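You operate a simulated robot arm through the tools that you are given. There is no shell and no other tool.

The job below is to be done with a simulated two-armed robot. You get a single attempt, and the scene is never put back.

JOB
On the top of the beech table, fold the blue cover cloth in half, so that its two long edges meet.

It is judged by the outcome, as a careful person would: the job done as asked, and still so three seconds after it is handed in. It fails if anything else is knocked over, pushed out of place, dropped, spilled or broken. A push-on lid holds only when it is set on centred and level and pressed home; a screw cap is set on level and turned clockwise until tight. Flat cloth is picked up by pressing the open fingertips on it (5 to 10 N) and closing them slowly along it; thin cloth reads only 2 to 8 mm in the jaws.

ROBOT AND FRAMES
Two 7-joint arms with two-finger parallel grippers on one trunk, on a base that moves. Base frame: it is fixed to the floor where the robot stands at the start and does not move with it; the origin is under the middle of the robot, x ahead of it, y to its left, z up; the surface under the hand at the start is at about z = 0.82. Lengths are in m, angles in rad, forces in N, time in s.
The left shoulder is at the start at [0.05, 0.209, 1.196], the right one opposite. With the tool pointing down near the work surface each hand reaches from about 0.1 to 0.9 m from the robot's upright axis, wherever it stands, measured 20 degrees to its own side. Places, roughly: top of the beech table [0.7, 0.3, 0.8]. Payload 4.4 kg a hand.
The TCP of each hand is the grasp point between the finger pads, 0.023 m short of the fingertips. In the tool frame z runs along the fingers and y along their closing line. Largest opening 0.094 m; finger width 0.038, thickness 0.01; the body of the gripper, 0.054 by 0.096 m, starts 0.039 m behind the TCP.
Orientation is that of the tool frame in the base frame, as a unit quaternion [w, x, y, z]. With the fingers straight down and closing along the base's y, the tool's x points along the base's -x, its y along +y and its z along -z.

CONTROLS
- The arms move only by the tool servo_tool. It takes "left_targets", "right_targets" or both (then of equal length, played together; a hand with none holds still); each is a list of rows, each a list of 7 numbers: the closure, from 0 (fully open) to 1 (shut), then the shift along the tool's x, y, z in units of 30 mm (1.0 is 30 mm), then the turn, a rotation vector about the tool's x, y, z in units of 8 degrees (1.0 is 8 degrees). In form: [[jaw, x, y, z, ax, ay, az], ...]. A call has 1 to 20 rows; each row shifts and turns the commanded pose from where the row before left it, along the tool's axes as they then stand. A call with a number of a shift or a turn outside -1 to 1 is refused whole. A row lasts 0.2 s, in which the tool goes at most 0.05 m and 0.15 rad; a call with a longer step from one row to the next is refused whole, and so is a gripper value outside its range. Where a pose cannot be reached the arm comes as near as it can. A force on the tool above 40 N (or 10 N above the force at the start of the call, whichever is more), or a blocked arm, ends the call early, and 0.2 s more pass. Each finger travels about 0.108 m/s and halts on what it meets, pressing with about 30 N; the grip force reading is that of the motor and also rises with nothing between the fingers. The clock runs only during rows and for 0.2 s after the last one: add rows that do not move to give the fingers time. It gives the time, the measured TCP pose, the force on the tool (base axes), the opening and the grip force at its end, in the units of the frame above (readings bear some noise), with the torque about the TCP (base axes, N m) and any sound that the robot's microphone picked up.
- Cameras (640 x 400 px; columns grow to the right, rows downward): "scene" is now at [0.1415, 0.032, 1.3479]; the picture's right is [0.38, -0.93, 0.00], its down [-0.68, -0.28, -0.68] and it looks along [0.63, 0.26, -0.73] (base axes); focal length 266 px, centre (320, 200). "left" rides on the left gripper at [0.086, -0.016, -0.075] in its tool frame; the picture's right is [0.18, 0.98, 0.00], its down [-0.58, 0.11, -0.81] and it looks along [-0.79, 0.15, 0.59] (tool axes); focal length 243 px, centre (320, 200). "right" rides on the right gripper at [0.086, 0.016, -0.075] in its tool frame; the picture's right is [-0.18, 0.98, 0.00], its down [-0.58, -0.11, -0.81] and it looks along [-0.79, -0.15, 0.59] (tool axes); focal length 243 px, centre (320, 200). There is no depth. A picture from a camera that has moved, and an enlarged one, comes with that camera's place and axes in the base frame and with its lens.
- snapshot(camera): a new picture of that camera. No time passes.
- lift_body(by): slides the trunk up (or, below 0, down) by that many m; the arms and the scene camera ride with it, the base frame stays. It gives what a move gives, with no picture.
- drive_base(legs): drives the robot by 1 to 6 legs, each [ahead, left, turn to the left] in m, m and rad, along the robot's own axes; the way and the turn of a leg run together, so that a leg with both is an arc; at most 1.5 m and 3.142 rad a leg. The arms and the cameras ride along, it lands a little off, and it stops where it bumps. It gives what a move gives.
- aim_head(pan, tilt): turns the head with the scene camera to pan (to the left, within 1.396 rad either way) and tilt (down, from -0.506 to 1.204), counted from straight ahead of the robot. It gives what a move gives.
- inspect(camera, box): a new picture of the part [left, top, right, bottom] of that camera's present view, enlarged. No time passes.
- sign_off(): hands the job in; it is judged then, once.

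Places have to be worked out from the pictures, the camera data and where the tool is seen. Open the grippers and draw the arms clear of the work before you hand the job in, unless the task says otherwise.

The tools are called after "Emit:" by a JSON object that holds its "name" and its "arguments". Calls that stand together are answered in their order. servo_tool: Moves the arms, as the interface text tells. Its arguments: {"type":"object","properties":{"left_targets":{"type":"array","items":{"type":"array","items":{"type":"number"}}},"right_targets":{"type":"array","items":{"type":"array","items":{"type":"number"}}}},"required":[]} The other tools are called the same way: lift_body (by) moves the trunk up or down; drive_base (legs) drives the base; aim_head (pan, tilt) turns the head that bears the scene camera; snapshot (camera) takes a picture; inspect (camera, box) takes an enlarged picture of a part of a camera's view; sign_off () hands the job in.

At the start:

```text
t: 0.0
left_tcp_pos: [0.5126, 0.4003, 1.0166]
left_tool_rot: [0.0, 0.0, 1.0, 0.0]
left_ft_force: [0.4, 0.3, -0.1]
left_wrist_torque: [0.02, -0.02, 0.0]
left_width: 0.0938
left_grip_force: 0.1
right_tcp_pos: [0.4282, -0.0559, 1.0245]
right_tool_rot: [0.0, 0.0, 1.0, -0.001]
right_ft_force: [-0.1, 0.0, -0.1]
right_wrist_torque: [-0.03, 0.0, -0.02]
right_width: 0.094
right_grip_force: 0.0
trunk travel left (down, up): [-0.275, 0.288]
robot x, y, heading: [-0.0017, 0.0014, -0.003]
head pan, tilt (commanded): [0.387, 0.822]
```

scene: 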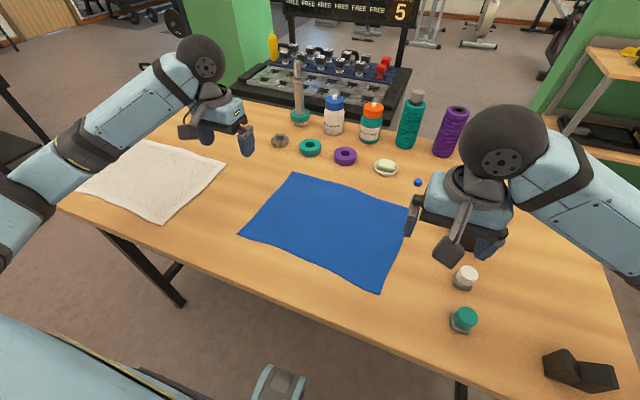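
right: 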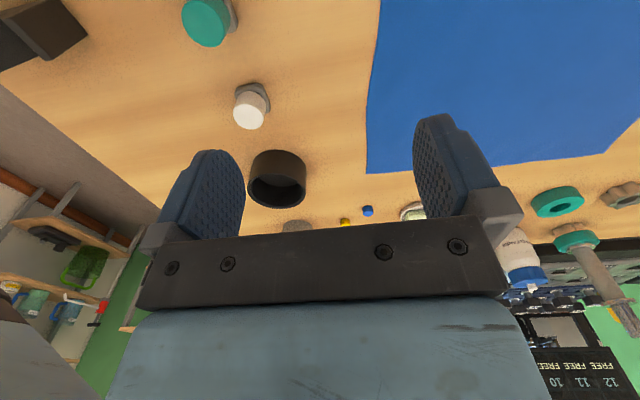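
left: 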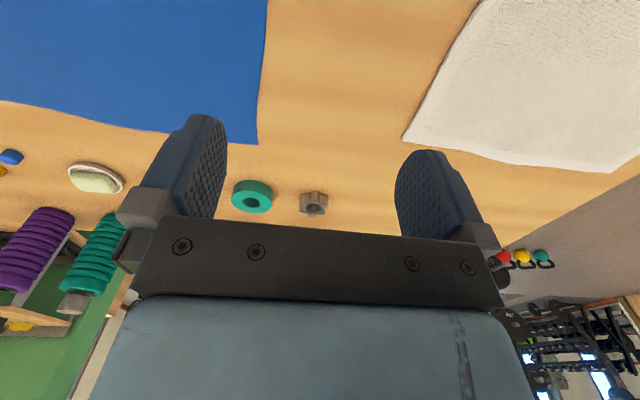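

Before moving, I'm taking a closer look at the blue cloth and at what stands near it.

Emit:
{"name": "inspect", "arguments": {"camera": "scene", "box": [220, 140, 480, 302]}}

Emit:
{"name": "snapshot", "arguments": {"camera": "right"}}

```text
2.46 times, centred on (350, 221) of scene
camera zoom: at [0.1415, 0.032, 1.3479], right [0.38, -0.93, 0.0], down [-0.68, -0.28, -0.68], along [0.63, 0.26, -0.73], focal length 654 px, centre (246, 148)
```

zoom: 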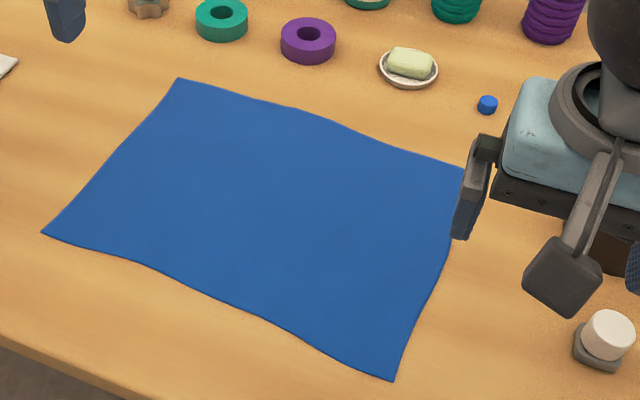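

```text
taken
camera right: at [0.3418, -0.0402, 1.0988], right [0.18, 0.98, 0.0], down [0.58, -0.11, 0.81], along [0.79, -0.15, -0.59], focal length 243 px, centre (320, 200)
```

right: 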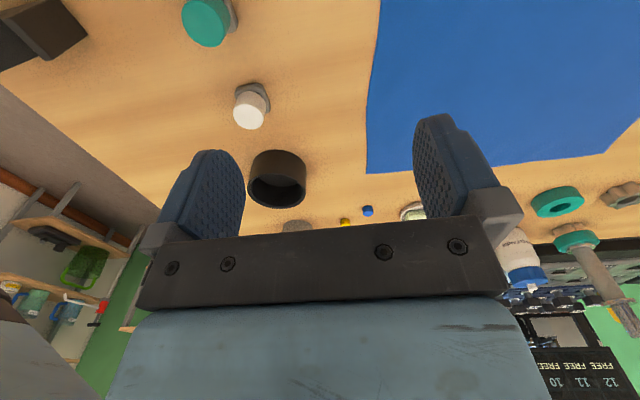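

The blue cloth measures about 0.26 m in x by 0.355 m in y, so its long edges run along y, at x≈0.41 and x≈0.66. My plan is to pinch the near long edge close to both corners, lift the cloth so it hangs, lay its lower half down, then lay the upper half over it. First I turn both hands about 90° so the jaws close across that edge.

Emit:
{"name": "servo_tool", "arguments": {"left_targets": [[0, 0, 0, 0, 0, 0, 0.964], [0, 0, 0, 0, 0, 0, 0.964], [0, 0, 0, 0, 0, 0, 0.964], [0, 0, 0, 0, 0, 0, 0.964], [0, 0, 0, 0, 0, 0, 0.964], [0, 0, 0, 0, 0, 0, 0.964], [0, 0, 0, 0, 0, 0, 0.964], [0, 0, 0, 0, 0, 0, 0.964], [0, 0, 0, 0, 0, 0, 0.964], [0, 0, 0, 0, 0, 0, 0.964], [0, 0, 0, 0, 0, 0, 0.964], [0, 0, 0, 0, 0, 0, 0.964], [0, 0, 0, 0, 0, 0, 0]], "right_targets": [[0, 0, 0, 0, 0, 0, -0.911], [0, 0, 0, 0, 0, 0, -0.911], [0, 0, 0, 0, 0, 0, -0.911], [0, 0, 0, 0, 0, 0, -0.911], [0, 0, 0, 0, 0, 0, -0.911], [0, 0, 0, 0, 0, 0, -0.911], [0, 0, 0, 0, 0, 0, -0.911], [0, 0, 0, 0, 0, 0, -0.911], [0, 0, 0, 0, 0, 0, -0.911], [0, 0, 0, 0, 0, 0, -0.911], [0, 0, 0, 0, 0, 0, -0.911], [0, 0, 0, 0, 0, 0, -0.911], [0, 0, 0, 0, 0, 0, 0]]}}

Emit:
{"name": "snapshot", "arguments": {"camera": "scene"}}

Emit:
{"name": "snapshot", "arguments": {"camera": "left"}}

Emit:
{"name": "snapshot", "arguments": {"camera": "right"}}

```text
t: 2.8
left_tcp_pos: [0.513, 0.4011, 1.0171]
left_tool_rot: [-0.001, 0.723, 0.691, 0.0]
left_ft_force: [0.4, 0.8, -0.8]
left_wrist_torque: [0.03, 0.02, 0.02]
left_width: 0.094
left_grip_force: 0.0
right_tcp_pos: [0.4287, -0.0565, 1.0245]
right_tool_rot: [-0.001, -0.691, 0.723, 0.0]
right_ft_force: [0.6, -0.2, 0.9]
right_wrist_torque: [-0.01, 0.0, -0.01]
right_width: 0.094
right_grip_force: 0.0
trunk travel left (down, up): [-0.275, 0.288]
robot x, y, heading: [0.0015, 0.0012, -0.002]
head pan, tilt (commanded): [0.387, 0.822]
```

```text
taken
camera scene: at [0.1415, 0.0321, 1.3479], right [0.38, -0.93, 0.0], down [-0.68, -0.28, -0.68], along [0.63, 0.26, -0.73], focal length 266 px, centre (320, 200)
```

scene: 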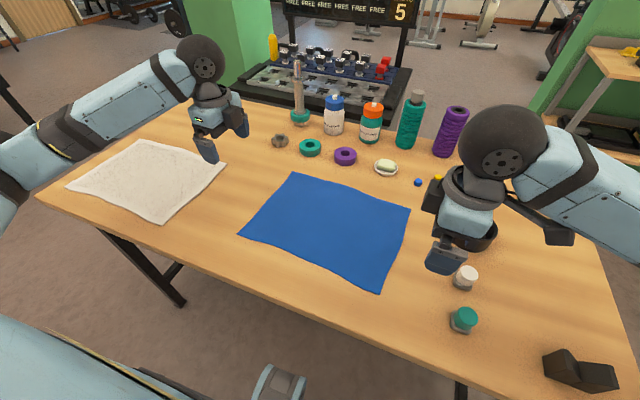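

```text
taken
camera left: at [0.5016, 0.4868, 1.0928], right [0.99, 0.14, 0.0], down [0.08, -0.59, 0.81], along [0.11, -0.8, -0.59], focal length 243 px, centre (320, 200)
```

left: 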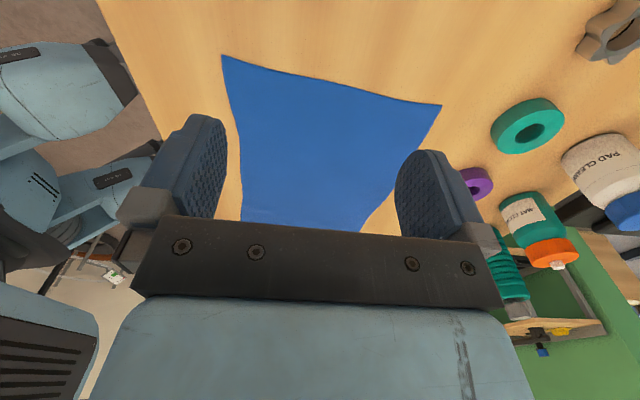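

```text
taken
camera right: at [0.4085, -0.1418, 1.0983], right [-0.97, 0.23, 0.0], down [0.13, 0.58, 0.81], along [0.18, 0.79, -0.59], focal length 243 px, centre (320, 200)
```

right: 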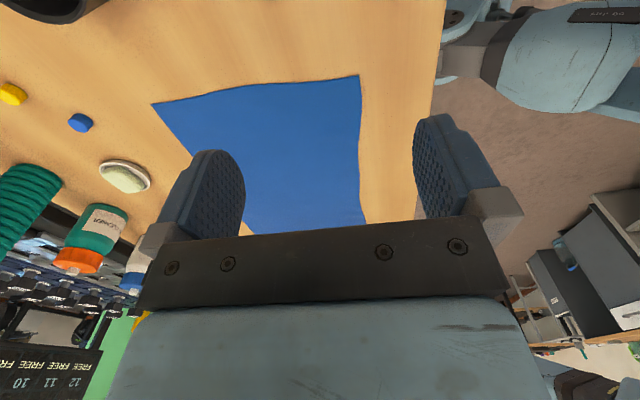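

Corners triangulated from two cameras agree for a table height of about 0.82: B(0.415,0.359), A(0.674,0.337), C(0.397,0.004) and D(0.653,-0.015). I bring both hands, part closed, above the near edge, about 2.5 cm in from each corner.

Emit:
{"name": "servo_tool", "arguments": {"left_targets": [[0.628, -0.398, -0.367, 0.65, 0, 0, 0], [0.628, -0.398, -0.367, 0.65, 0, 0, 0], [0.628, -0.398, -0.367, 0.65, 0, 0, 0], [0.628, -0.398, -0.367, 0.65, 0, 0, 0], [0.628, -0.398, -0.367, 0.65, 0, 0, 0], [0.628, -0.398, -0.367, 0.65, 0, 0, 0], [0.628, 0, 0, 0, 0, 0, 0], [0.628, 0, 0, 0, 0, 0, 0]], "right_targets": [[0.628, -0.466, 0.023, 0.692, 0, 0, 0], [0.628, -0.466, 0.023, 0.692, 0, 0, 0], [0.628, -0.466, 0.023, 0.692, 0, 0, 0], [0.628, -0.466, 0.023, 0.692, 0, 0, 0], [0.628, -0.466, 0.023, 0.692, 0, 0, 0], [0.628, -0.466, 0.023, 0.692, 0, 0, 0], [0.628, 0, 0, 0, 0, 0, 0], [0.628, 0, 0, 0, 0, 0, 0]]}}

Emit:
{"name": "snapshot", "arguments": {"camera": "scene"}}

Emit:
{"name": "snapshot", "arguments": {"camera": "left"}}

Emit:
{"name": "snapshot", "arguments": {"camera": "right"}}

```text
t: 4.6
left_tcp_pos: [0.4449, 0.3306, 0.9016]
left_tool_rot: [0.001, 0.722, 0.692, 0.0]
left_ft_force: [0.4, 0.4, -0.2]
left_wrist_torque: [0.0, 0.0, 0.01]
left_width: 0.0349
left_grip_force: 0.1
right_tcp_pos: [0.429, 0.0262, 0.8989]
right_tool_rot: [0.0, -0.692, 0.722, 0.0]
right_ft_force: [-0.6, 0.1, -0.6]
right_wrist_torque: [0.0, -0.01, 0.0]
right_width: 0.035
right_grip_force: 0.0
trunk travel left (down, up): [-0.275, 0.288]
robot x, y, heading: [0.0027, -0.0037, 0.0]
head pan, tilt (commanded): [0.387, 0.822]
```

```text
taken
camera scene: at [0.1416, 0.0322, 1.3479], right [0.38, -0.93, 0.0], down [-0.68, -0.28, -0.68], along [0.63, 0.26, -0.73], focal length 266 px, centre (320, 200)
```

scene: 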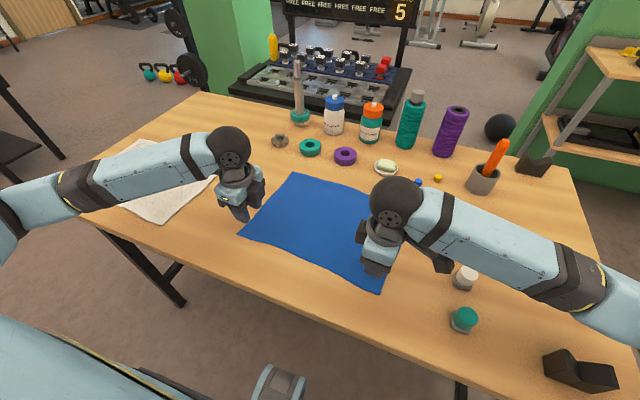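

```text
taken
camera left: at [0.4326, 0.4159, 0.9771], right [0.99, 0.14, 0.0], down [0.08, -0.59, 0.81], along [0.11, -0.8, -0.59], focal length 243 px, centre (320, 200)
```

left: 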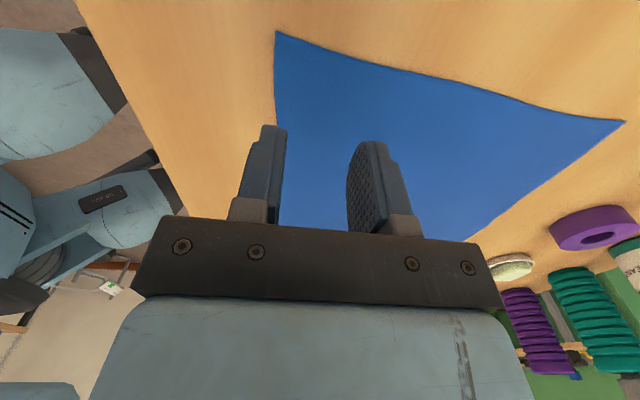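

```text
taken
camera right: at [0.4091, -0.0583, 0.9725], right [-0.97, 0.23, 0.0], down [0.13, 0.58, 0.81], along [0.18, 0.79, -0.59], focal length 243 px, centre (320, 200)
```

right: 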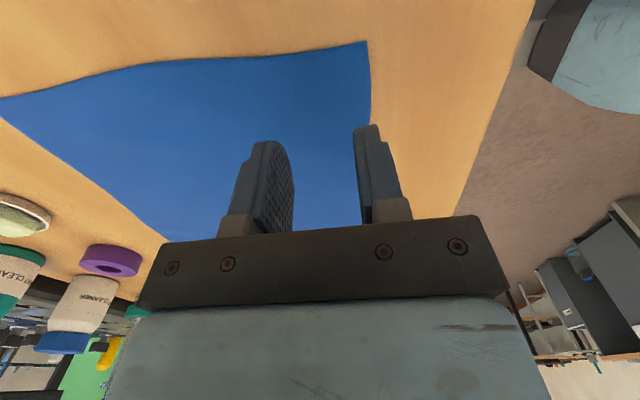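

Both hands sit over the edge with their outer fingers just inside it. I lower them until the fingertips are a few millimetres above the cloth.

Emit:
{"name": "servo_tool", "arguments": {"left_targets": [[0.628, 0, 0, 0.4, 0, 0, 0], [0.628, 0, 0, 0.4, 0, 0, 0], [0.628, 0, 0, 0.4, 0, 0, 0], [0.628, 0, 0, 0.4, 0, 0, 0], [0.628, 0, 0, 0, 0, 0, 0]], "right_targets": [[0.628, 0, 0, 0.38, 0, 0, 0], [0.628, 0, 0, 0.38, 0, 0, 0], [0.628, 0, 0, 0.38, 0, 0, 0], [0.628, 0, 0, 0.38, 0, 0, 0], [0.628, 0, 0, 0, 0, 0, 0]]}}

Emit:
{"name": "inspect", "arguments": {"camera": "left", "box": [180, 60, 480, 248]}}

Emit:
{"name": "inspect", "arguments": {"camera": "right", "box": [180, 60, 480, 248]}}

```text
t: 5.8
left_tcp_pos: [0.445, 0.3314, 0.8543]
left_tool_rot: [0.0, 0.722, 0.692, 0.0]
left_ft_force: [-0.3, 1.2, 0.0]
left_wrist_torque: [-0.04, 0.02, -0.01]
left_width: 0.0348
left_grip_force: 0.0
right_tcp_pos: [0.43, 0.0271, 0.8532]
right_tool_rot: [-0.001, -0.691, 0.723, 0.0]
right_ft_force: [0.6, -0.5, 0.4]
right_wrist_torque: [0.0, -0.01, 0.0]
right_width: 0.035
right_grip_force: 0.0
trunk travel left (down, up): [-0.275, 0.288]
robot x, y, heading: [-0.0001, -0.0036, -0.002]
head pan, tilt (commanded): [0.387, 0.822]
```

```text
2.13 times, centred on (330, 154) of left
camera zoom: at [0.4328, 0.4175, 0.9289], right [0.99, 0.14, 0.0], down [0.08, -0.59, 0.81], along [0.11, -0.8, -0.59], focal length 516 px, centre (299, 298)
```

zoom: 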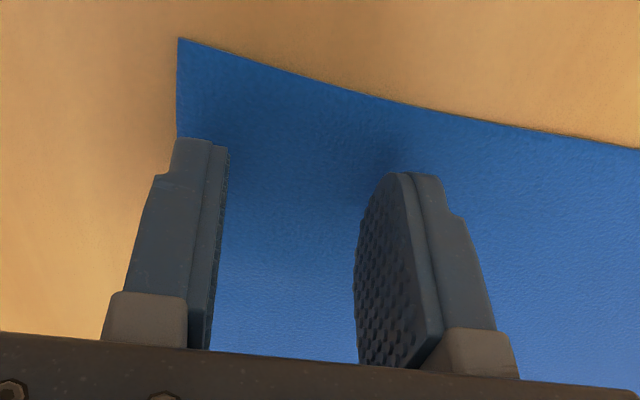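

```text
2.13 times, centred on (330, 154) of right
camera zoom: at [0.4086, -0.0587, 0.9279], right [-0.97, 0.23, 0.0], down [0.13, 0.58, 0.81], along [0.18, 0.78, -0.59], focal length 516 px, centre (299, 298)
```

zoom: 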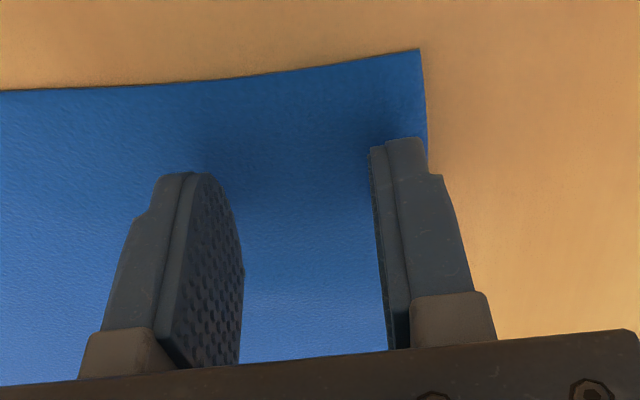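

The fingertips are about 8 mm above the cloth and well placed. I lower them in 2 mm steps until I feel contact.

Emit:
{"name": "servo_tool", "arguments": {"left_targets": [[0.628, 0, 0, 0.067, 0, 0, 0], [0.628, 0, 0, 0.067, 0, 0, 0], [0.628, 0, 0, 0.067, 0, 0, 0], [0.628, 0, 0, 0, 0, 0, 0]], "right_targets": [[0.628, 0, 0, 0.067, 0, 0, 0], [0.628, 0, 0, 0.067, 0, 0, 0], [0.628, 0, 0, 0.067, 0, 0, 0], [0.628, 0, 0, 0, 0, 0, 0]]}}

```text
t: 6.8
left_tcp_pos: [0.4441, 0.3314, 0.8465]
left_tool_rot: [0.0, 0.722, 0.692, 0.0]
left_ft_force: [-0.3, -0.2, -0.5]
left_wrist_torque: [0.01, 0.02, 0.01]
left_width: 0.0352
left_grip_force: 0.0
right_tcp_pos: [0.4289, 0.0274, 0.8462]
right_tool_rot: [0.0, -0.692, 0.722, 0.0]
right_ft_force: [-0.1, 0.5, -0.8]
right_wrist_torque: [0.0, 0.01, 0.01]
right_width: 0.0352
right_grip_force: 0.1
trunk travel left (down, up): [-0.275, 0.288]
robot x, y, heading: [-0.0005, 0.0016, -0.007]
head pan, tilt (commanded): [0.387, 0.822]
```

No contact yet; the tips are at about 0.823. I lower another 2 mm.

Emit:
{"name": "servo_tool", "arguments": {"left_targets": [[0.628, 0, 0, 0.035, 0, 0, 0], [0.628, 0, 0, 0.035, 0, 0, 0], [0.628, 0, 0, 0, 0, 0, 0]], "right_targets": [[0.628, 0, 0, 0.035, 0, 0, 0], [0.628, 0, 0, 0.035, 0, 0, 0], [0.628, 0, 0, 0, 0, 0, 0]]}}

```text
t: 7.6
left_tcp_pos: [0.4443, 0.3311, 0.8461]
left_tool_rot: [0.0, 0.722, 0.692, 0.0]
left_ft_force: [0.6, -0.4, 1.9]
left_wrist_torque: [0.02, -0.02, 0.0]
left_width: 0.0349
left_grip_force: 0.1
right_tcp_pos: [0.4295, 0.0276, 0.8461]
right_tool_rot: [0.0, -0.691, 0.723, 0.0]
right_ft_force: [0.0, -0.3, 0.3]
right_wrist_torque: [-0.05, -0.02, 0.01]
right_width: 0.0348
right_grip_force: 0.1
trunk travel left (down, up): [-0.275, 0.288]
robot x, y, heading: [-0.0018, -0.002, 0.0]
head pan, tilt (commanded): [0.387, 0.822]
```

The left hand reads about 2 N, so it is just touching. I lower another 1.5 mm.

Emit:
{"name": "servo_tool", "arguments": {"left_targets": [[0.628, 0, 0, 0.03, 0, 0, 0], [0.628, 0, 0, 0.02, 0, 0, 0], [0.628, 0, 0, 0, 0, 0, 0]], "right_targets": [[0.628, 0, 0, 0.03, 0, 0, 0], [0.628, 0, 0, 0.02, 0, 0, 0], [0.628, 0, 0, 0, 0, 0, 0]]}}

```text
t: 8.4
left_tcp_pos: [0.4432, 0.3331, 0.8456]
left_tool_rot: [0.001, 0.722, 0.692, 0.001]
left_ft_force: [2.6, -2.0, 12.4]
left_wrist_torque: [-0.02, 0.1, 0.03]
left_width: 0.0344
left_grip_force: 0.1
right_tcp_pos: [0.4288, 0.028, 0.8451]
right_tool_rot: [0.0, -0.691, 0.722, 0.0]
right_ft_force: [0.7, 1.0, 3.1]
right_wrist_torque: [-0.04, 0.02, -0.03]
right_width: 0.0347
right_grip_force: 0.0
trunk travel left (down, up): [-0.275, 0.288]
robot x, y, heading: [0.0053, 0.0012, 0.002]
head pan, tilt (commanded): [0.387, 0.822]
```

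Left reads 12 N, slightly too much, and right 3 N, so I trim both towards about 7 N.

Emit:
{"name": "servo_tool", "arguments": {"left_targets": [[0.628, 0, 0, -0.02, 0, 0, 0], [0.628, 0, 0, 0, 0, 0, 0]], "right_targets": [[0.628, 0, 0, 0.022, 0, 0, 0], [0.628, 0, 0, 0, 0, 0, 0]]}}

```text
t: 9.0
left_tcp_pos: [0.4446, 0.3305, 0.8456]
left_tool_rot: [0.0, 0.722, 0.692, 0.001]
left_ft_force: [2.3, -1.8, 10.1]
left_wrist_torque: [0.0, 0.04, 0.03]
left_width: 0.0344
left_grip_force: 0.0
right_tcp_pos: [0.4285, 0.0275, 0.8447]
right_tool_rot: [0.002, -0.692, 0.722, 0.001]
right_ft_force: [2.0, 2.1, 8.6]
right_wrist_torque: [0.06, 0.06, -0.01]
right_width: 0.0349
right_grip_force: 0.1
trunk travel left (down, up): [-0.275, 0.288]
robot x, y, heading: [-0.0009, 0.0024, 0.001]
head pan, tilt (commanded): [0.387, 0.822]
```

Both hands now press at 8 to 10 N, so I close the jaws slowly along the cloth.

Emit:
{"name": "servo_tool", "arguments": {"left_targets": [[0.65, 0, 0, -0.008, 0, 0, 0], [0.68, 0, 0, 0, 0, 0, 0], [0.71, 0, 0, 0, 0, 0, 0], [0.74, 0, 0, 0, 0, 0, 0], [0.77, 0, 0, 0, 0, 0, 0], [0.8, 0, 0, 0, 0, 0, 0], [0.83, 0, 0, 0, 0, 0, 0], [0.86, 0, 0, 0, 0, 0, 0], [0.89, 0, 0, 0, 0, 0, 0], [0.92, 0, 0, 0, 0, 0, 0], [0.95, 0, 0, 0, 0, 0, 0], [0.98, 0, 0, 0, 0, 0, 0], [1, 0, 0, 0, 0, 0, 0], [1, 0, 0, 0, 0, 0, 0], [1, 0, 0, 0, 0, 0, 0]], "right_targets": [[0.65, 0, 0, 0, 0, 0, 0], [0.68, 0, 0, 0, 0, 0, 0], [0.71, 0, 0, 0, 0, 0, 0], [0.74, 0, 0, 0, 0, 0, 0], [0.77, 0, 0, 0, 0, 0, 0], [0.8, 0, 0, 0, 0, 0, 0], [0.83, 0, 0, 0, 0, 0, 0], [0.86, 0, 0, 0, 0, 0, 0], [0.89, 0, 0, 0, 0, 0, 0], [0.92, 0, 0, 0, 0, 0, 0], [0.95, 0, 0, 0, 0, 0, 0], [0.98, 0, 0, 0, 0, 0, 0], [1, 0, 0, 0, 0, 0, 0], [1, 0, 0, 0, 0, 0, 0], [1, 0, 0, 0, 0, 0, 0]]}}

Emit:
{"name": "inspect", "arguments": {"camera": "left", "box": [180, 60, 480, 248]}}

Emit:
{"name": "inspect", "arguments": {"camera": "right", "box": [180, 60, 480, 248]}}

Emit:
{"name": "snapshot", "arguments": {"camera": "scene"}}

```text
t: 12.2
left_tcp_pos: [0.4428, 0.3324, 0.8445]
left_tool_rot: [0.001, 0.723, 0.691, 0.0]
left_ft_force: [0.6, -1.4, 2.8]
left_wrist_torque: [-0.04, 0.03, 0.01]
left_width: 0.0024
left_grip_force: 29.8
right_tcp_pos: [0.4277, 0.0265, 0.844]
right_tool_rot: [0.001, -0.692, 0.722, -0.001]
right_ft_force: [-2.8, 1.8, 18.7]
right_wrist_torque: [-0.04, 0.08, 0.02]
right_width: 0.0018
right_grip_force: 30.1
trunk travel left (down, up): [-0.275, 0.288]
robot x, y, heading: [-0.0007, 0.0018, 0.005]
head pan, tilt (commanded): [0.387, 0.822]
```

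```text
2.13 times, centred on (330, 154) of left
camera zoom: at [0.4311, 0.4177, 0.9206], right [0.99, 0.14, 0.0], down [0.08, -0.59, 0.81], along [0.11, -0.8, -0.59], focal length 516 px, centre (299, 298)
```

zoom: 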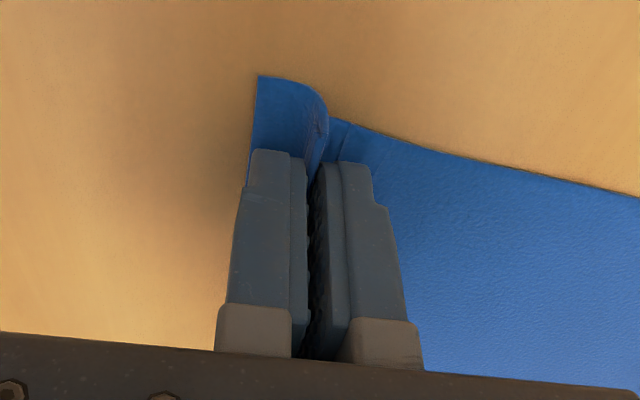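

```text
2.13 times, centred on (330, 154) of right
camera zoom: at [0.4069, -0.0584, 0.9189], right [-0.97, 0.23, 0.0], down [0.13, 0.58, 0.81], along [0.18, 0.79, -0.59], focal length 516 px, centre (299, 298)
```

zoom: 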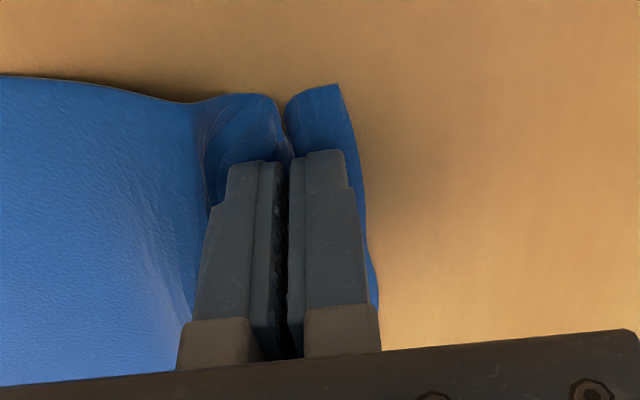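

```text
taken
camera scene: at [0.1397, 0.0318, 1.3482], right [0.38, -0.93, 0.0], down [-0.68, -0.28, -0.68], along [0.63, 0.26, -0.73], focal length 266 px, centre (320, 200)
```

scene: 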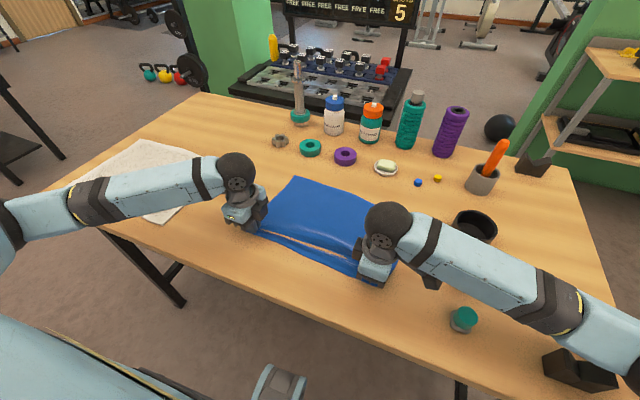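

Both jaws hold a ridge of cloth, reading 2.4 and 1.8 mm. I lift slowly by about 4 cm to check that the grip holds.

Emit:
{"name": "servo_tool", "arguments": {"left_targets": [[1, 0, 0, -0.2, 0, 0, 0], [1, 0, 0, -0.2, 0, 0, 0], [1, 0, 0, -0.2, 0, 0, 0], [1, 0, 0, -0.2, 0, 0, 0], [1, 0, 0, -0.2, 0, 0, 0], [1, 0, 0, -0.2, 0, 0, 0], [1, 0, 0, -0.2, 0, 0, 0], [1, 0, 0, 0, 0, 0, 0]], "right_targets": [[1, 0, 0, -0.2, 0, 0, 0], [1, 0, 0, -0.2, 0, 0, 0], [1, 0, 0, -0.2, 0, 0, 0], [1, 0, 0, -0.2, 0, 0, 0], [1, 0, 0, -0.2, 0, 0, 0], [1, 0, 0, -0.2, 0, 0, 0], [1, 0, 0, -0.2, 0, 0, 0], [1, 0, 0, 0, 0, 0, 0]]}}

Emit:
{"name": "inspect", "arguments": {"camera": "left", "box": [160, 40, 480, 240]}}

Emit:
{"name": "inspect", "arguments": {"camera": "right", "box": [160, 40, 480, 240]}}

Emit:
{"name": "snapshot", "arguments": {"camera": "scene"}}

```text
t: 14.0
left_tcp_pos: [0.4454, 0.3302, 0.8862]
left_tool_rot: [-0.001, 0.722, 0.692, 0.0]
left_ft_force: [0.3, -1.0, -0.4]
left_wrist_torque: [-0.02, 0.0, 0.0]
left_width: 0.0026
left_grip_force: 29.9
right_tcp_pos: [0.4287, 0.027, 0.8867]
right_tool_rot: [0.0, -0.691, 0.723, 0.0]
right_ft_force: [-0.1, 0.5, -0.3]
right_wrist_torque: [0.01, -0.01, 0.02]
right_width: 0.0017
right_grip_force: 30.1
trunk travel left (down, up): [-0.275, 0.288]
robot x, y, heading: [-0.001, -0.0002, -0.001]
head pan, tilt (commanded): [0.387, 0.822]
```

```text
2.00 times, centred on (320, 140) of left
camera zoom: at [0.4337, 0.4159, 0.9623], right [0.99, 0.14, 0.0], down [0.08, -0.59, 0.81], along [0.11, -0.8, -0.59], focal length 485 px, centre (320, 320)
```

zoom: 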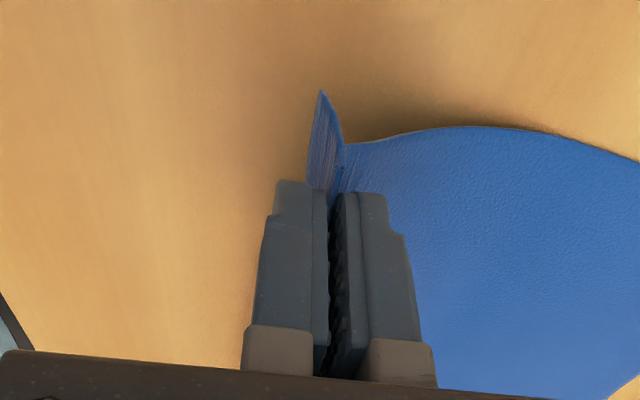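

```text
2.00 times, centred on (320, 140) of right
camera zoom: at [0.4075, -0.0586, 0.9611], right [-0.97, 0.23, 0.0], down [0.13, 0.58, 0.81], along [0.18, 0.79, -0.59], focal length 485 px, centre (320, 320)
```

zoom: 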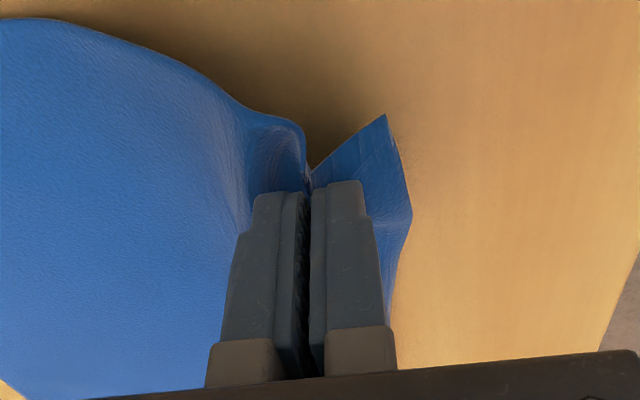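

```text
taken
camera scene: at [0.1415, 0.0321, 1.3479], right [0.38, -0.93, 0.0], down [-0.68, -0.28, -0.68], along [0.63, 0.26, -0.73], focal length 266 px, centre (320, 200)
```

scene: 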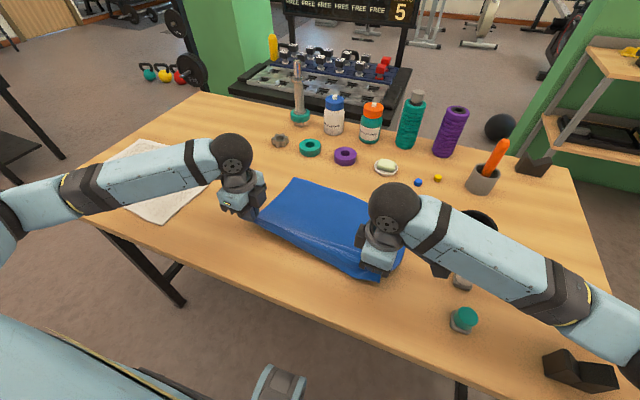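

The grip holds and the near edge is lifted across its whole width. I raise it by 0.17 m more and move it slightly forward, so the cloth comes off the table and hangs.

Emit:
{"name": "servo_tool", "arguments": {"left_targets": [[1, 0, 0.07, -0.35, 0, 0, 0], [1, 0, 0.07, -0.35, 0, 0, 0], [1, 0, 0.07, -0.35, 0, 0, 0], [1, 0, 0.07, -0.35, 0, 0, 0], [1, 0, 0.07, -0.35, 0, 0, 0], [1, 0, 0.07, -0.35, 0, 0, 0], [1, 0, 0.07, -0.35, 0, 0, 0], [1, 0, 0.07, -0.35, 0, 0, 0], [1, 0, 0.07, -0.35, 0, 0, 0], [1, 0, 0.07, -0.35, 0, 0, 0], [1, 0, 0.07, -0.35, 0, 0, 0], [1, 0, 0.07, -0.35, 0, 0, 0], [1, 0, 0.07, -0.35, 0, 0, 0], [1, 0, 0.07, -0.35, 0, 0, 0], [1, 0, 0.07, -0.35, 0, 0, 0], [1, 0, 0.07, -0.35, 0, 0, 0], [1, 0, 0, 0, 0, 0, 0], [1, 0, 0, 0, 0, 0, 0], [1, 0, 0, 0, 0, 0, 0]], "right_targets": [[1, 0, -0.07, -0.35, 0, 0, 0], [1, 0, -0.07, -0.35, 0, 0, 0], [1, 0, -0.07, -0.35, 0, 0, 0], [1, 0, -0.07, -0.35, 0, 0, 0], [1, 0, -0.07, -0.35, 0, 0, 0], [1, 0, -0.07, -0.35, 0, 0, 0], [1, 0, -0.07, -0.35, 0, 0, 0], [1, 0, -0.07, -0.35, 0, 0, 0], [1, 0, -0.07, -0.35, 0, 0, 0], [1, 0, -0.07, -0.35, 0, 0, 0], [1, 0, -0.07, -0.35, 0, 0, 0], [1, 0, -0.07, -0.35, 0, 0, 0], [1, 0, -0.07, -0.35, 0, 0, 0], [1, 0, -0.07, -0.35, 0, 0, 0], [1, 0, -0.07, -0.35, 0, 0, 0], [1, 0, -0.07, -0.35, 0, 0, 0], [1, 0, 0, 0, 0, 0, 0], [1, 0, 0, 0, 0, 0, 0], [1, 0, 0, 0, 0, 0, 0]]}}

Emit:
{"name": "snapshot", "arguments": {"camera": "scene"}}

Emit:
{"name": "snapshot", "arguments": {"camera": "left"}}

Emit:
{"name": "snapshot", "arguments": {"camera": "right"}}

```text
t: 18.0
left_tcp_pos: [0.4784, 0.3289, 1.0538]
left_tool_rot: [0.0, 0.722, 0.692, 0.0]
left_ft_force: [0.9, 0.1, 0.0]
left_wrist_torque: [0.01, 0.02, 0.0]
left_width: 0.0025
left_grip_force: 29.8
right_tcp_pos: [0.4598, 0.026, 1.0525]
right_tool_rot: [0.0, -0.692, 0.722, -0.001]
right_ft_force: [-0.1, 1.0, -0.4]
right_wrist_torque: [0.0, -0.01, 0.01]
right_width: 0.0018
right_grip_force: 30.0
trunk travel left (down, up): [-0.275, 0.288]
robot x, y, heading: [-0.0016, 0.0003, 0.001]
head pan, tilt (commanded): [0.387, 0.822]
```

```text
taken
camera scene: at [0.1415, 0.0321, 1.3479], right [0.38, -0.93, 0.0], down [-0.68, -0.28, -0.68], along [0.63, 0.26, -0.73], focal length 266 px, centre (320, 200)
```

scene: 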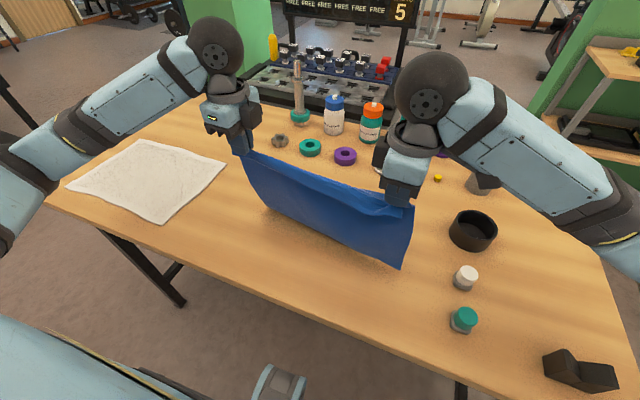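

```text
taken
camera left: at [0.4661, 0.4153, 1.1306], right [0.99, 0.14, 0.0], down [0.08, -0.59, 0.81], along [0.11, -0.8, -0.59], focal length 243 px, centre (320, 200)
```

left: 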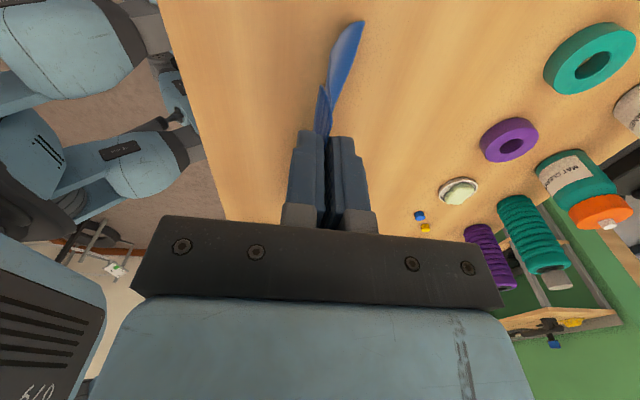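

```text
taken
camera right: at [0.4402, -0.0591, 1.1271], right [-0.97, 0.23, 0.0], down [0.13, 0.58, 0.81], along [0.18, 0.79, -0.59], focal length 243 px, centre (320, 200)
```

right: 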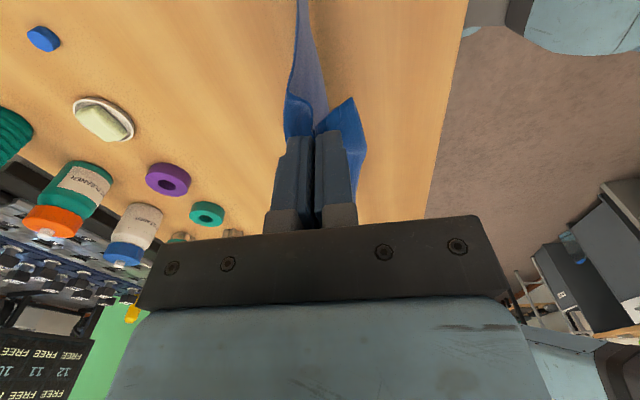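

The cloth now hangs from both hands. I zoom in to judge where its lower edge is and whether it still touches the table.

Emit:
{"name": "inspect", "arguments": {"camera": "scene", "box": [210, 120, 450, 270]}}

Emit:
{"name": "inspect", "arguments": {"camera": "left", "box": [220, 0, 460, 150]}}

Emit:
{"name": "inspect", "arguments": {"camera": "right", "box": [200, 0, 440, 150]}}

```text
2.67 times, centred on (330, 195) of scene
camera zoom: at [0.1415, 0.0321, 1.3479], right [0.38, -0.93, 0.0], down [-0.68, -0.28, -0.68], along [0.63, 0.26, -0.73], focal length 708 px, centre (293, 213)
```

zoom: 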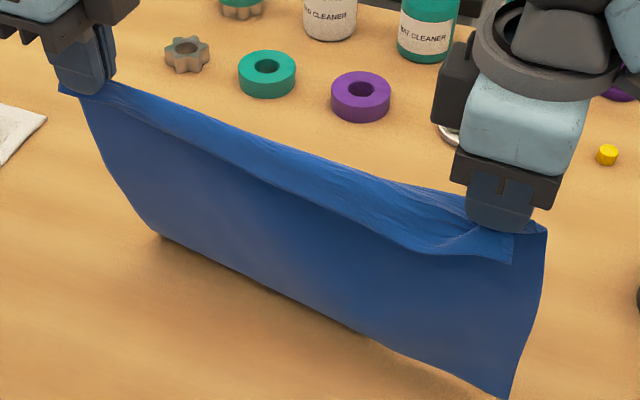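

```text
2.67 times, centred on (340, 75) of left
camera zoom: at [0.4661, 0.4153, 1.1306], right [0.99, 0.14, 0.0], down [0.08, -0.59, 0.81], along [0.11, -0.8, -0.59], focal length 647 px, centre (267, 533)
```

zoom: 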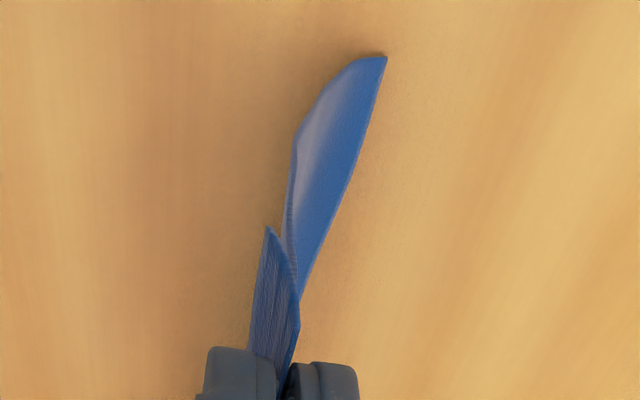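

```text
2.67 times, centred on (320, 75) of right
camera zoom: at [0.4402, -0.0591, 1.1271], right [-0.97, 0.23, 0.0], down [0.13, 0.58, 0.81], along [0.18, 0.79, -0.59], focal length 647 px, centre (320, 533)
```

zoom: 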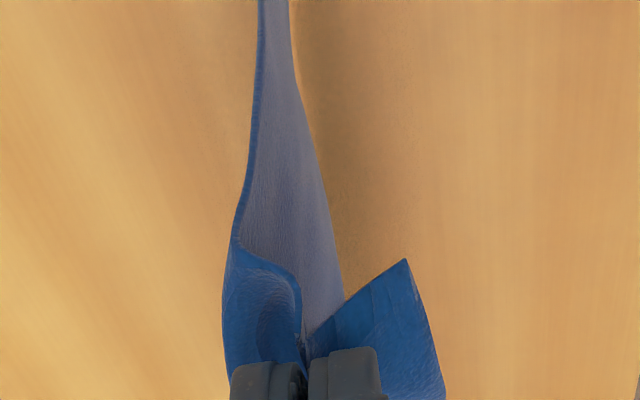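

The left lower corner still touches the table, at about (0.52,0.33), so the hang is a little skewed. I lift 3 cm more and draw back 2.5 cm so it hangs free and squares itself.

Emit:
{"name": "servo_tool", "arguments": {"left_targets": [[1, 0, -0.1, -0.13, 0, 0, 0], [1, 0, -0.1, -0.13, 0, 0, 0], [1, 0, -0.1, -0.13, 0, 0, 0], [1, 0, -0.1, -0.13, 0, 0, 0], [1, 0, -0.1, -0.13, 0, 0, 0], [1, 0, -0.1, -0.13, 0, 0, 0], [1, 0, -0.1, -0.13, 0, 0, 0], [1, 0, -0.1, -0.13, 0, 0, 0], [1, 0, 0, 0, 0, 0, 0], [1, 0, 0, 0, 0, 0, 0], [1, 0, 0, 0, 0, 0, 0], [1, 0, 0, 0, 0, 0, 0], [1, 0, 0, 0, 0, 0, 0], [1, 0, 0, 0, 0, 0, 0]], "right_targets": [[1, 0, 0.1, -0.13, 0, 0, 0], [1, 0, 0.1, -0.13, 0, 0, 0], [1, 0, 0.1, -0.13, 0, 0, 0], [1, 0, 0.1, -0.13, 0, 0, 0], [1, 0, 0.1, -0.13, 0, 0, 0], [1, 0, 0.1, -0.13, 0, 0, 0], [1, 0, 0.1, -0.13, 0, 0, 0], [1, 0, 0.1, -0.13, 0, 0, 0], [1, 0, 0, 0, 0, 0, 0], [1, 0, 0, 0, 0, 0, 0], [1, 0, 0, 0, 0, 0, 0], [1, 0, 0, 0, 0, 0, 0], [1, 0, 0, 0, 0, 0, 0], [1, 0, 0, 0, 0, 0, 0]]}}

Emit:
{"name": "inspect", "arguments": {"camera": "scene", "box": [190, 120, 446, 280]}}

Emit:
{"name": "inspect", "arguments": {"camera": "left", "box": [220, 0, 460, 150]}}

Emit:
{"name": "inspect", "arguments": {"camera": "right", "box": [200, 0, 440, 150]}}

```text
t: 21.0
left_tcp_pos: [0.4537, 0.3319, 1.085]
left_tool_rot: [0.0, 0.723, 0.691, 0.0]
left_ft_force: [-0.2, -1.1, -0.2]
left_wrist_torque: [-0.02, 0.0, 0.01]
left_width: 0.0024
left_grip_force: 29.7
right_tcp_pos: [0.4385, 0.0278, 1.0839]
right_tool_rot: [0.0, -0.692, 0.722, 0.001]
right_ft_force: [-0.4, 0.8, -1.3]
right_wrist_torque: [0.02, 0.02, 0.0]
right_width: 0.0017
right_grip_force: 29.7
trunk travel left (down, up): [-0.275, 0.288]
robot x, y, heading: [-0.0, 0.0013, 0.004]
head pan, tilt (commanded): [0.387, 0.822]
```

```text
2.50 times, centred on (318, 200) of scene
camera zoom: at [0.1415, 0.0321, 1.3479], right [0.38, -0.93, 0.0], down [-0.68, -0.28, -0.68], along [0.63, 0.26, -0.73], focal length 664 px, centre (325, 200)
```

zoom: 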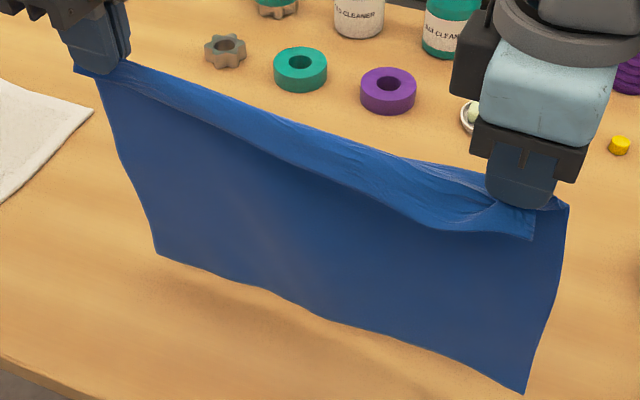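

```text
2.67 times, centred on (340, 75) of left
camera zoom: at [0.4413, 0.4171, 1.1606], right [0.99, 0.14, 0.0], down [0.08, -0.59, 0.81], along [0.11, -0.8, -0.59], focal length 647 px, centre (267, 533)
```

zoom: 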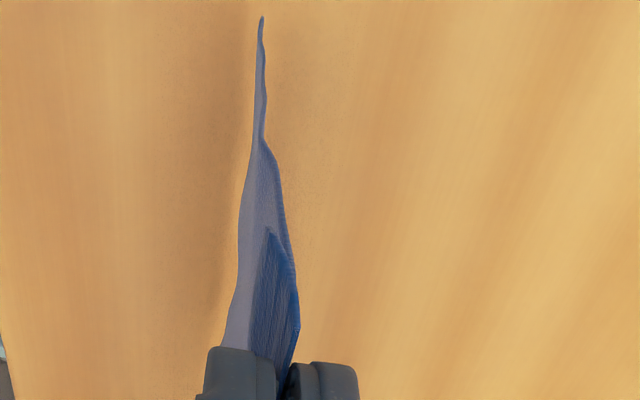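

```text
2.67 times, centred on (320, 75) of right
camera zoom: at [0.4172, -0.0582, 1.1587], right [-0.97, 0.23, 0.0], down [0.13, 0.58, 0.81], along [0.18, 0.79, -0.59], focal length 647 px, centre (320, 533)
```

zoom: 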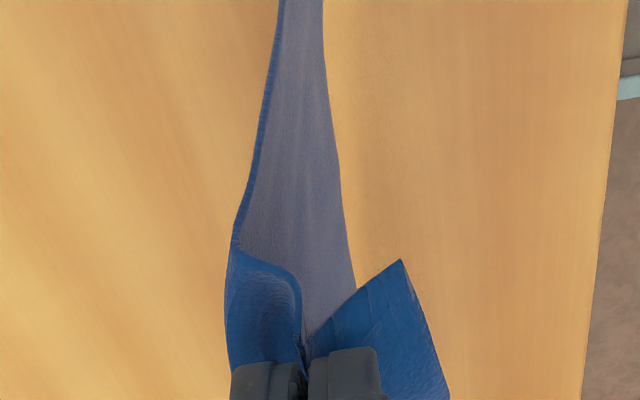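

The cloth hangs square, with its lower edge about 2 cm above the table at x≈0.45 (left) and 0.437 (right). I lower it on a forward diagonal so the bottom edge touches, trails behind and starts to lie flat.

Emit:
{"name": "servo_tool", "arguments": {"left_targets": [[1, 0, 0.133, 0.167, 0, 0, 0], [1, 0, 0.133, 0.167, 0, 0, 0], [1, 0, 0.133, 0.167, 0, 0, 0], [1, 0, 0.133, 0.167, 0, 0, 0], [1, 0, 0.133, 0.167, 0, 0, 0], [1, 0, 0.2, 0.2, 0, 0, 0], [1, 0, 0.2, 0.2, 0, 0, 0], [1, 0, 0.2, 0.2, 0, 0, 0], [1, 0, 0.2, 0.2, 0, 0, 0], [1, 0, 0.2, 0.2, 0, 0, 0]], "right_targets": [[1, 0, -0.133, 0.167, 0, 0, 0], [1, 0, -0.133, 0.167, 0, 0, 0], [1, 0, -0.133, 0.167, 0, 0, 0], [1, 0, -0.133, 0.167, 0, 0, 0], [1, 0, -0.133, 0.167, 0, 0, 0], [1, 0, -0.2, 0.2, 0, 0, 0], [1, 0, -0.2, 0.2, 0, 0, 0], [1, 0, -0.2, 0.2, 0, 0, 0], [1, 0, -0.2, 0.2, 0, 0, 0], [1, 0, -0.2, 0.2, 0, 0, 0]]}}

Emit:
{"name": "inspect", "arguments": {"camera": "scene", "box": [190, 120, 446, 280]}}

Emit:
{"name": "inspect", "arguments": {"camera": "left", "box": [160, 0, 480, 200]}}

Emit:
{"name": "inspect", "arguments": {"camera": "right", "box": [160, 0, 480, 200]}}

```text
t: 23.2
left_tcp_pos: [0.5049, 0.3297, 1.0292]
left_tool_rot: [0.0, 0.723, 0.691, 0.0]
left_ft_force: [0.3, -1.0, -0.2]
left_wrist_torque: [0.03, 0.0, -0.02]
left_width: 0.003
left_grip_force: 30.0
right_tcp_pos: [0.4872, 0.0239, 1.0293]
right_tool_rot: [0.0, -0.692, 0.722, 0.0]
right_ft_force: [0.3, 1.0, 0.4]
right_wrist_torque: [0.02, 0.05, 0.02]
right_width: 0.0018
right_grip_force: 29.9
trunk travel left (down, up): [-0.275, 0.288]
robot x, y, heading: [-0.0, 0.0004, 0.002]
head pan, tilt (commanded): [0.387, 0.822]
```

```text
2.50 times, centred on (318, 200) of scene
camera zoom: at [0.1418, 0.032, 1.3479], right [0.38, -0.93, 0.0], down [-0.68, -0.28, -0.68], along [0.63, 0.26, -0.73], focal length 664 px, centre (325, 200)
```

zoom: 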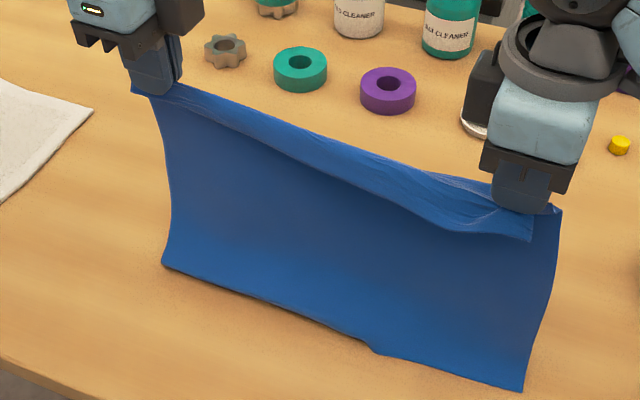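

```text
2.00 times, centred on (320, 100) of left
camera zoom: at [0.4933, 0.4149, 1.105], right [0.99, 0.14, 0.0], down [0.08, -0.59, 0.81], along [0.11, -0.8, -0.59], focal length 485 px, centre (320, 400)
```

zoom: 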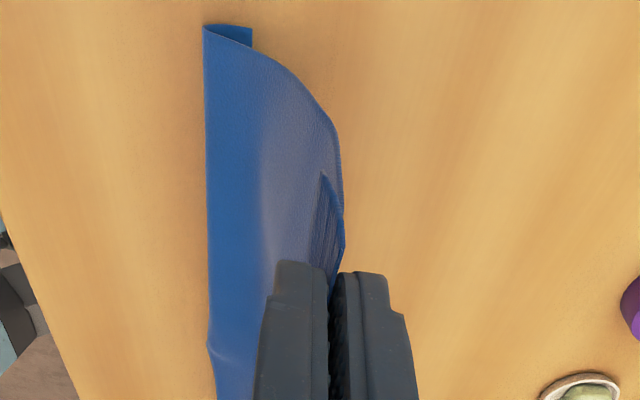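

```text
2.00 times, centred on (320, 100) of right
camera zoom: at [0.4672, -0.0609, 1.1035], right [-0.97, 0.23, 0.0], down [0.13, 0.58, 0.81], along [0.18, 0.78, -0.59], focal length 485 px, centre (320, 400)
```

zoom: 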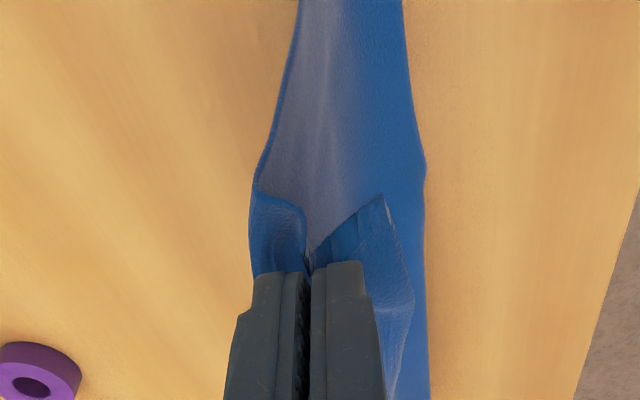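

The left part of the lower edge tucked under: its true edge points forward beneath the fold. I lift clear again and move back 7.5 cm, then settle before trying again with a forward drag that makes the edge trail.

Emit:
{"name": "servo_tool", "arguments": {"left_targets": [[1, 0, 0, -0.25, 0, 0, 0], [1, 0, 0, -0.25, 0, 0, 0], [1, 0, 0, -0.25, 0, 0, 0], [1, 0, 0, -0.25, 0, 0, 0], [1, 0, -0.1, -0.25, 0, 0, 0], [1, 0, -0.2, -0.25, 0, 0, 0], [1, 0, -0.35, 0, 0, 0, 0], [1, 0, -0.4, 0, 0, 0, 0], [1, 0, -0.4, 0, 0, 0, 0], [1, 0, -0.4, 0, 0, 0, 0], [1, 0, -0.35, 0, 0, 0, 0], [1, 0, -0.2, 0, 0, 0, 0], [1, 0, -0.1, 0, 0, 0, 0], [1, 0, 0, 0, 0, 0, 0], [1, 0, 0, 0, 0, 0, 0], [1, 0, 0, 0, 0, 0, 0], [1, 0, 0, 0, 0, 0, 0], [1, 0, 0, 0, 0, 0, 0], [1, 0, 0, 0, 0, 0, 0], [1, 0, 0, 0, 0, 0, 0]], "right_targets": [[1, 0, 0, -0.25, 0, 0, 0], [1, 0, 0, -0.25, 0, 0, 0], [1, 0, 0, -0.25, 0, 0, 0], [1, 0, 0, -0.25, 0, 0, 0], [1, 0, 0.1, -0.25, 0, 0, 0], [1, 0, 0.2, -0.25, 0, 0, 0], [1, 0, 0.35, 0, 0, 0, 0], [1, 0, 0.4, 0, 0, 0, 0], [1, 0, 0.4, 0, 0, 0, 0], [1, 0, 0.4, 0, 0, 0, 0], [1, 0, 0.35, 0, 0, 0, 0], [1, 0, 0.2, 0, 0, 0, 0], [1, 0, 0.1, 0, 0, 0, 0], [1, 0, 0, 0, 0, 0, 0], [1, 0, 0, 0, 0, 0, 0], [1, 0, 0, 0, 0, 0, 0], [1, 0, 0, 0, 0, 0, 0], [1, 0, 0, 0, 0, 0, 0], [1, 0, 0, 0, 0, 0, 0], [1, 0, 0, 0, 0, 0, 0]]}}

Emit:
{"name": "inspect", "arguments": {"camera": "scene", "box": [190, 120, 446, 280]}}

Emit:
{"name": "inspect", "arguments": {"camera": "left", "box": [160, 0, 480, 200]}}

Emit:
{"name": "inspect", "arguments": {"camera": "right", "box": [160, 0, 480, 200]}}

```text
t: 27.4
left_tcp_pos: [0.4289, 0.3318, 1.0742]
left_tool_rot: [0.0, 0.722, 0.692, -0.001]
left_ft_force: [0.6, -0.9, -0.9]
left_wrist_torque: [-0.01, -0.02, -0.01]
left_width: 0.0026
left_grip_force: 30.1
right_tcp_pos: [0.4127, 0.028, 1.0746]
right_tool_rot: [0.0, -0.691, 0.723, 0.0]
right_ft_force: [0.6, 0.3, -1.0]
right_wrist_torque: [0.0, 0.05, 0.01]
right_width: 0.0015
right_grip_force: 30.0
trunk travel left (down, up): [-0.275, 0.288]
robot x, y, heading: [0.0001, -0.0049, -0.001]
head pan, tilt (commanded): [0.387, 0.822]
```

```text
2.50 times, centred on (318, 200) of scene
camera zoom: at [0.1415, 0.0321, 1.3479], right [0.38, -0.93, 0.0], down [-0.68, -0.28, -0.68], along [0.63, 0.26, -0.73], focal length 664 px, centre (325, 200)
```

zoom: 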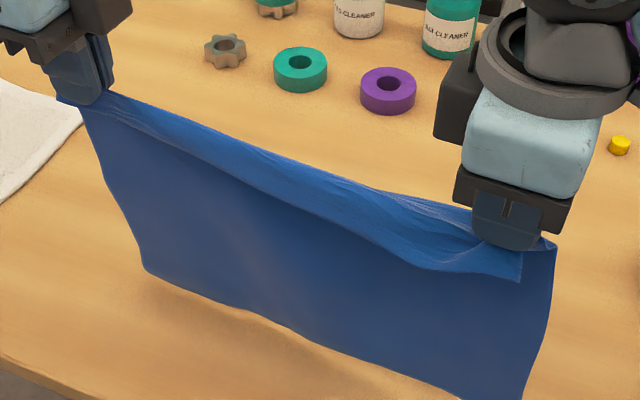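

```text
2.00 times, centred on (320, 100) of left
camera zoom: at [0.4174, 0.4178, 1.1506], right [0.99, 0.14, 0.0], down [0.08, -0.59, 0.81], along [0.11, -0.8, -0.59], focal length 485 px, centre (320, 400)
```

zoom: 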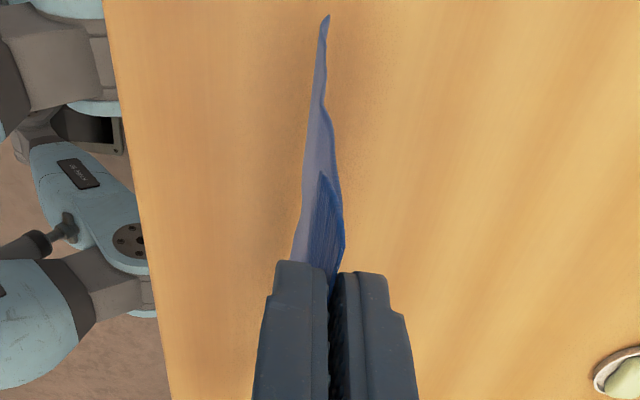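

```text
2.00 times, centred on (320, 100) of right
camera zoom: at [0.3925, -0.0576, 1.1483], right [-0.97, 0.23, 0.0], down [0.13, 0.58, 0.81], along [0.18, 0.79, -0.59], focal length 485 px, centre (320, 400)
```

zoom: 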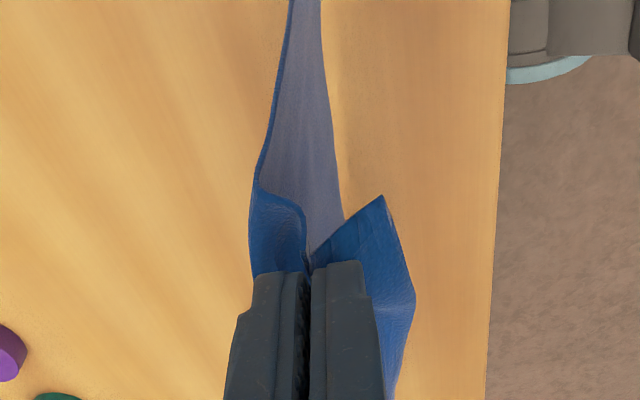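

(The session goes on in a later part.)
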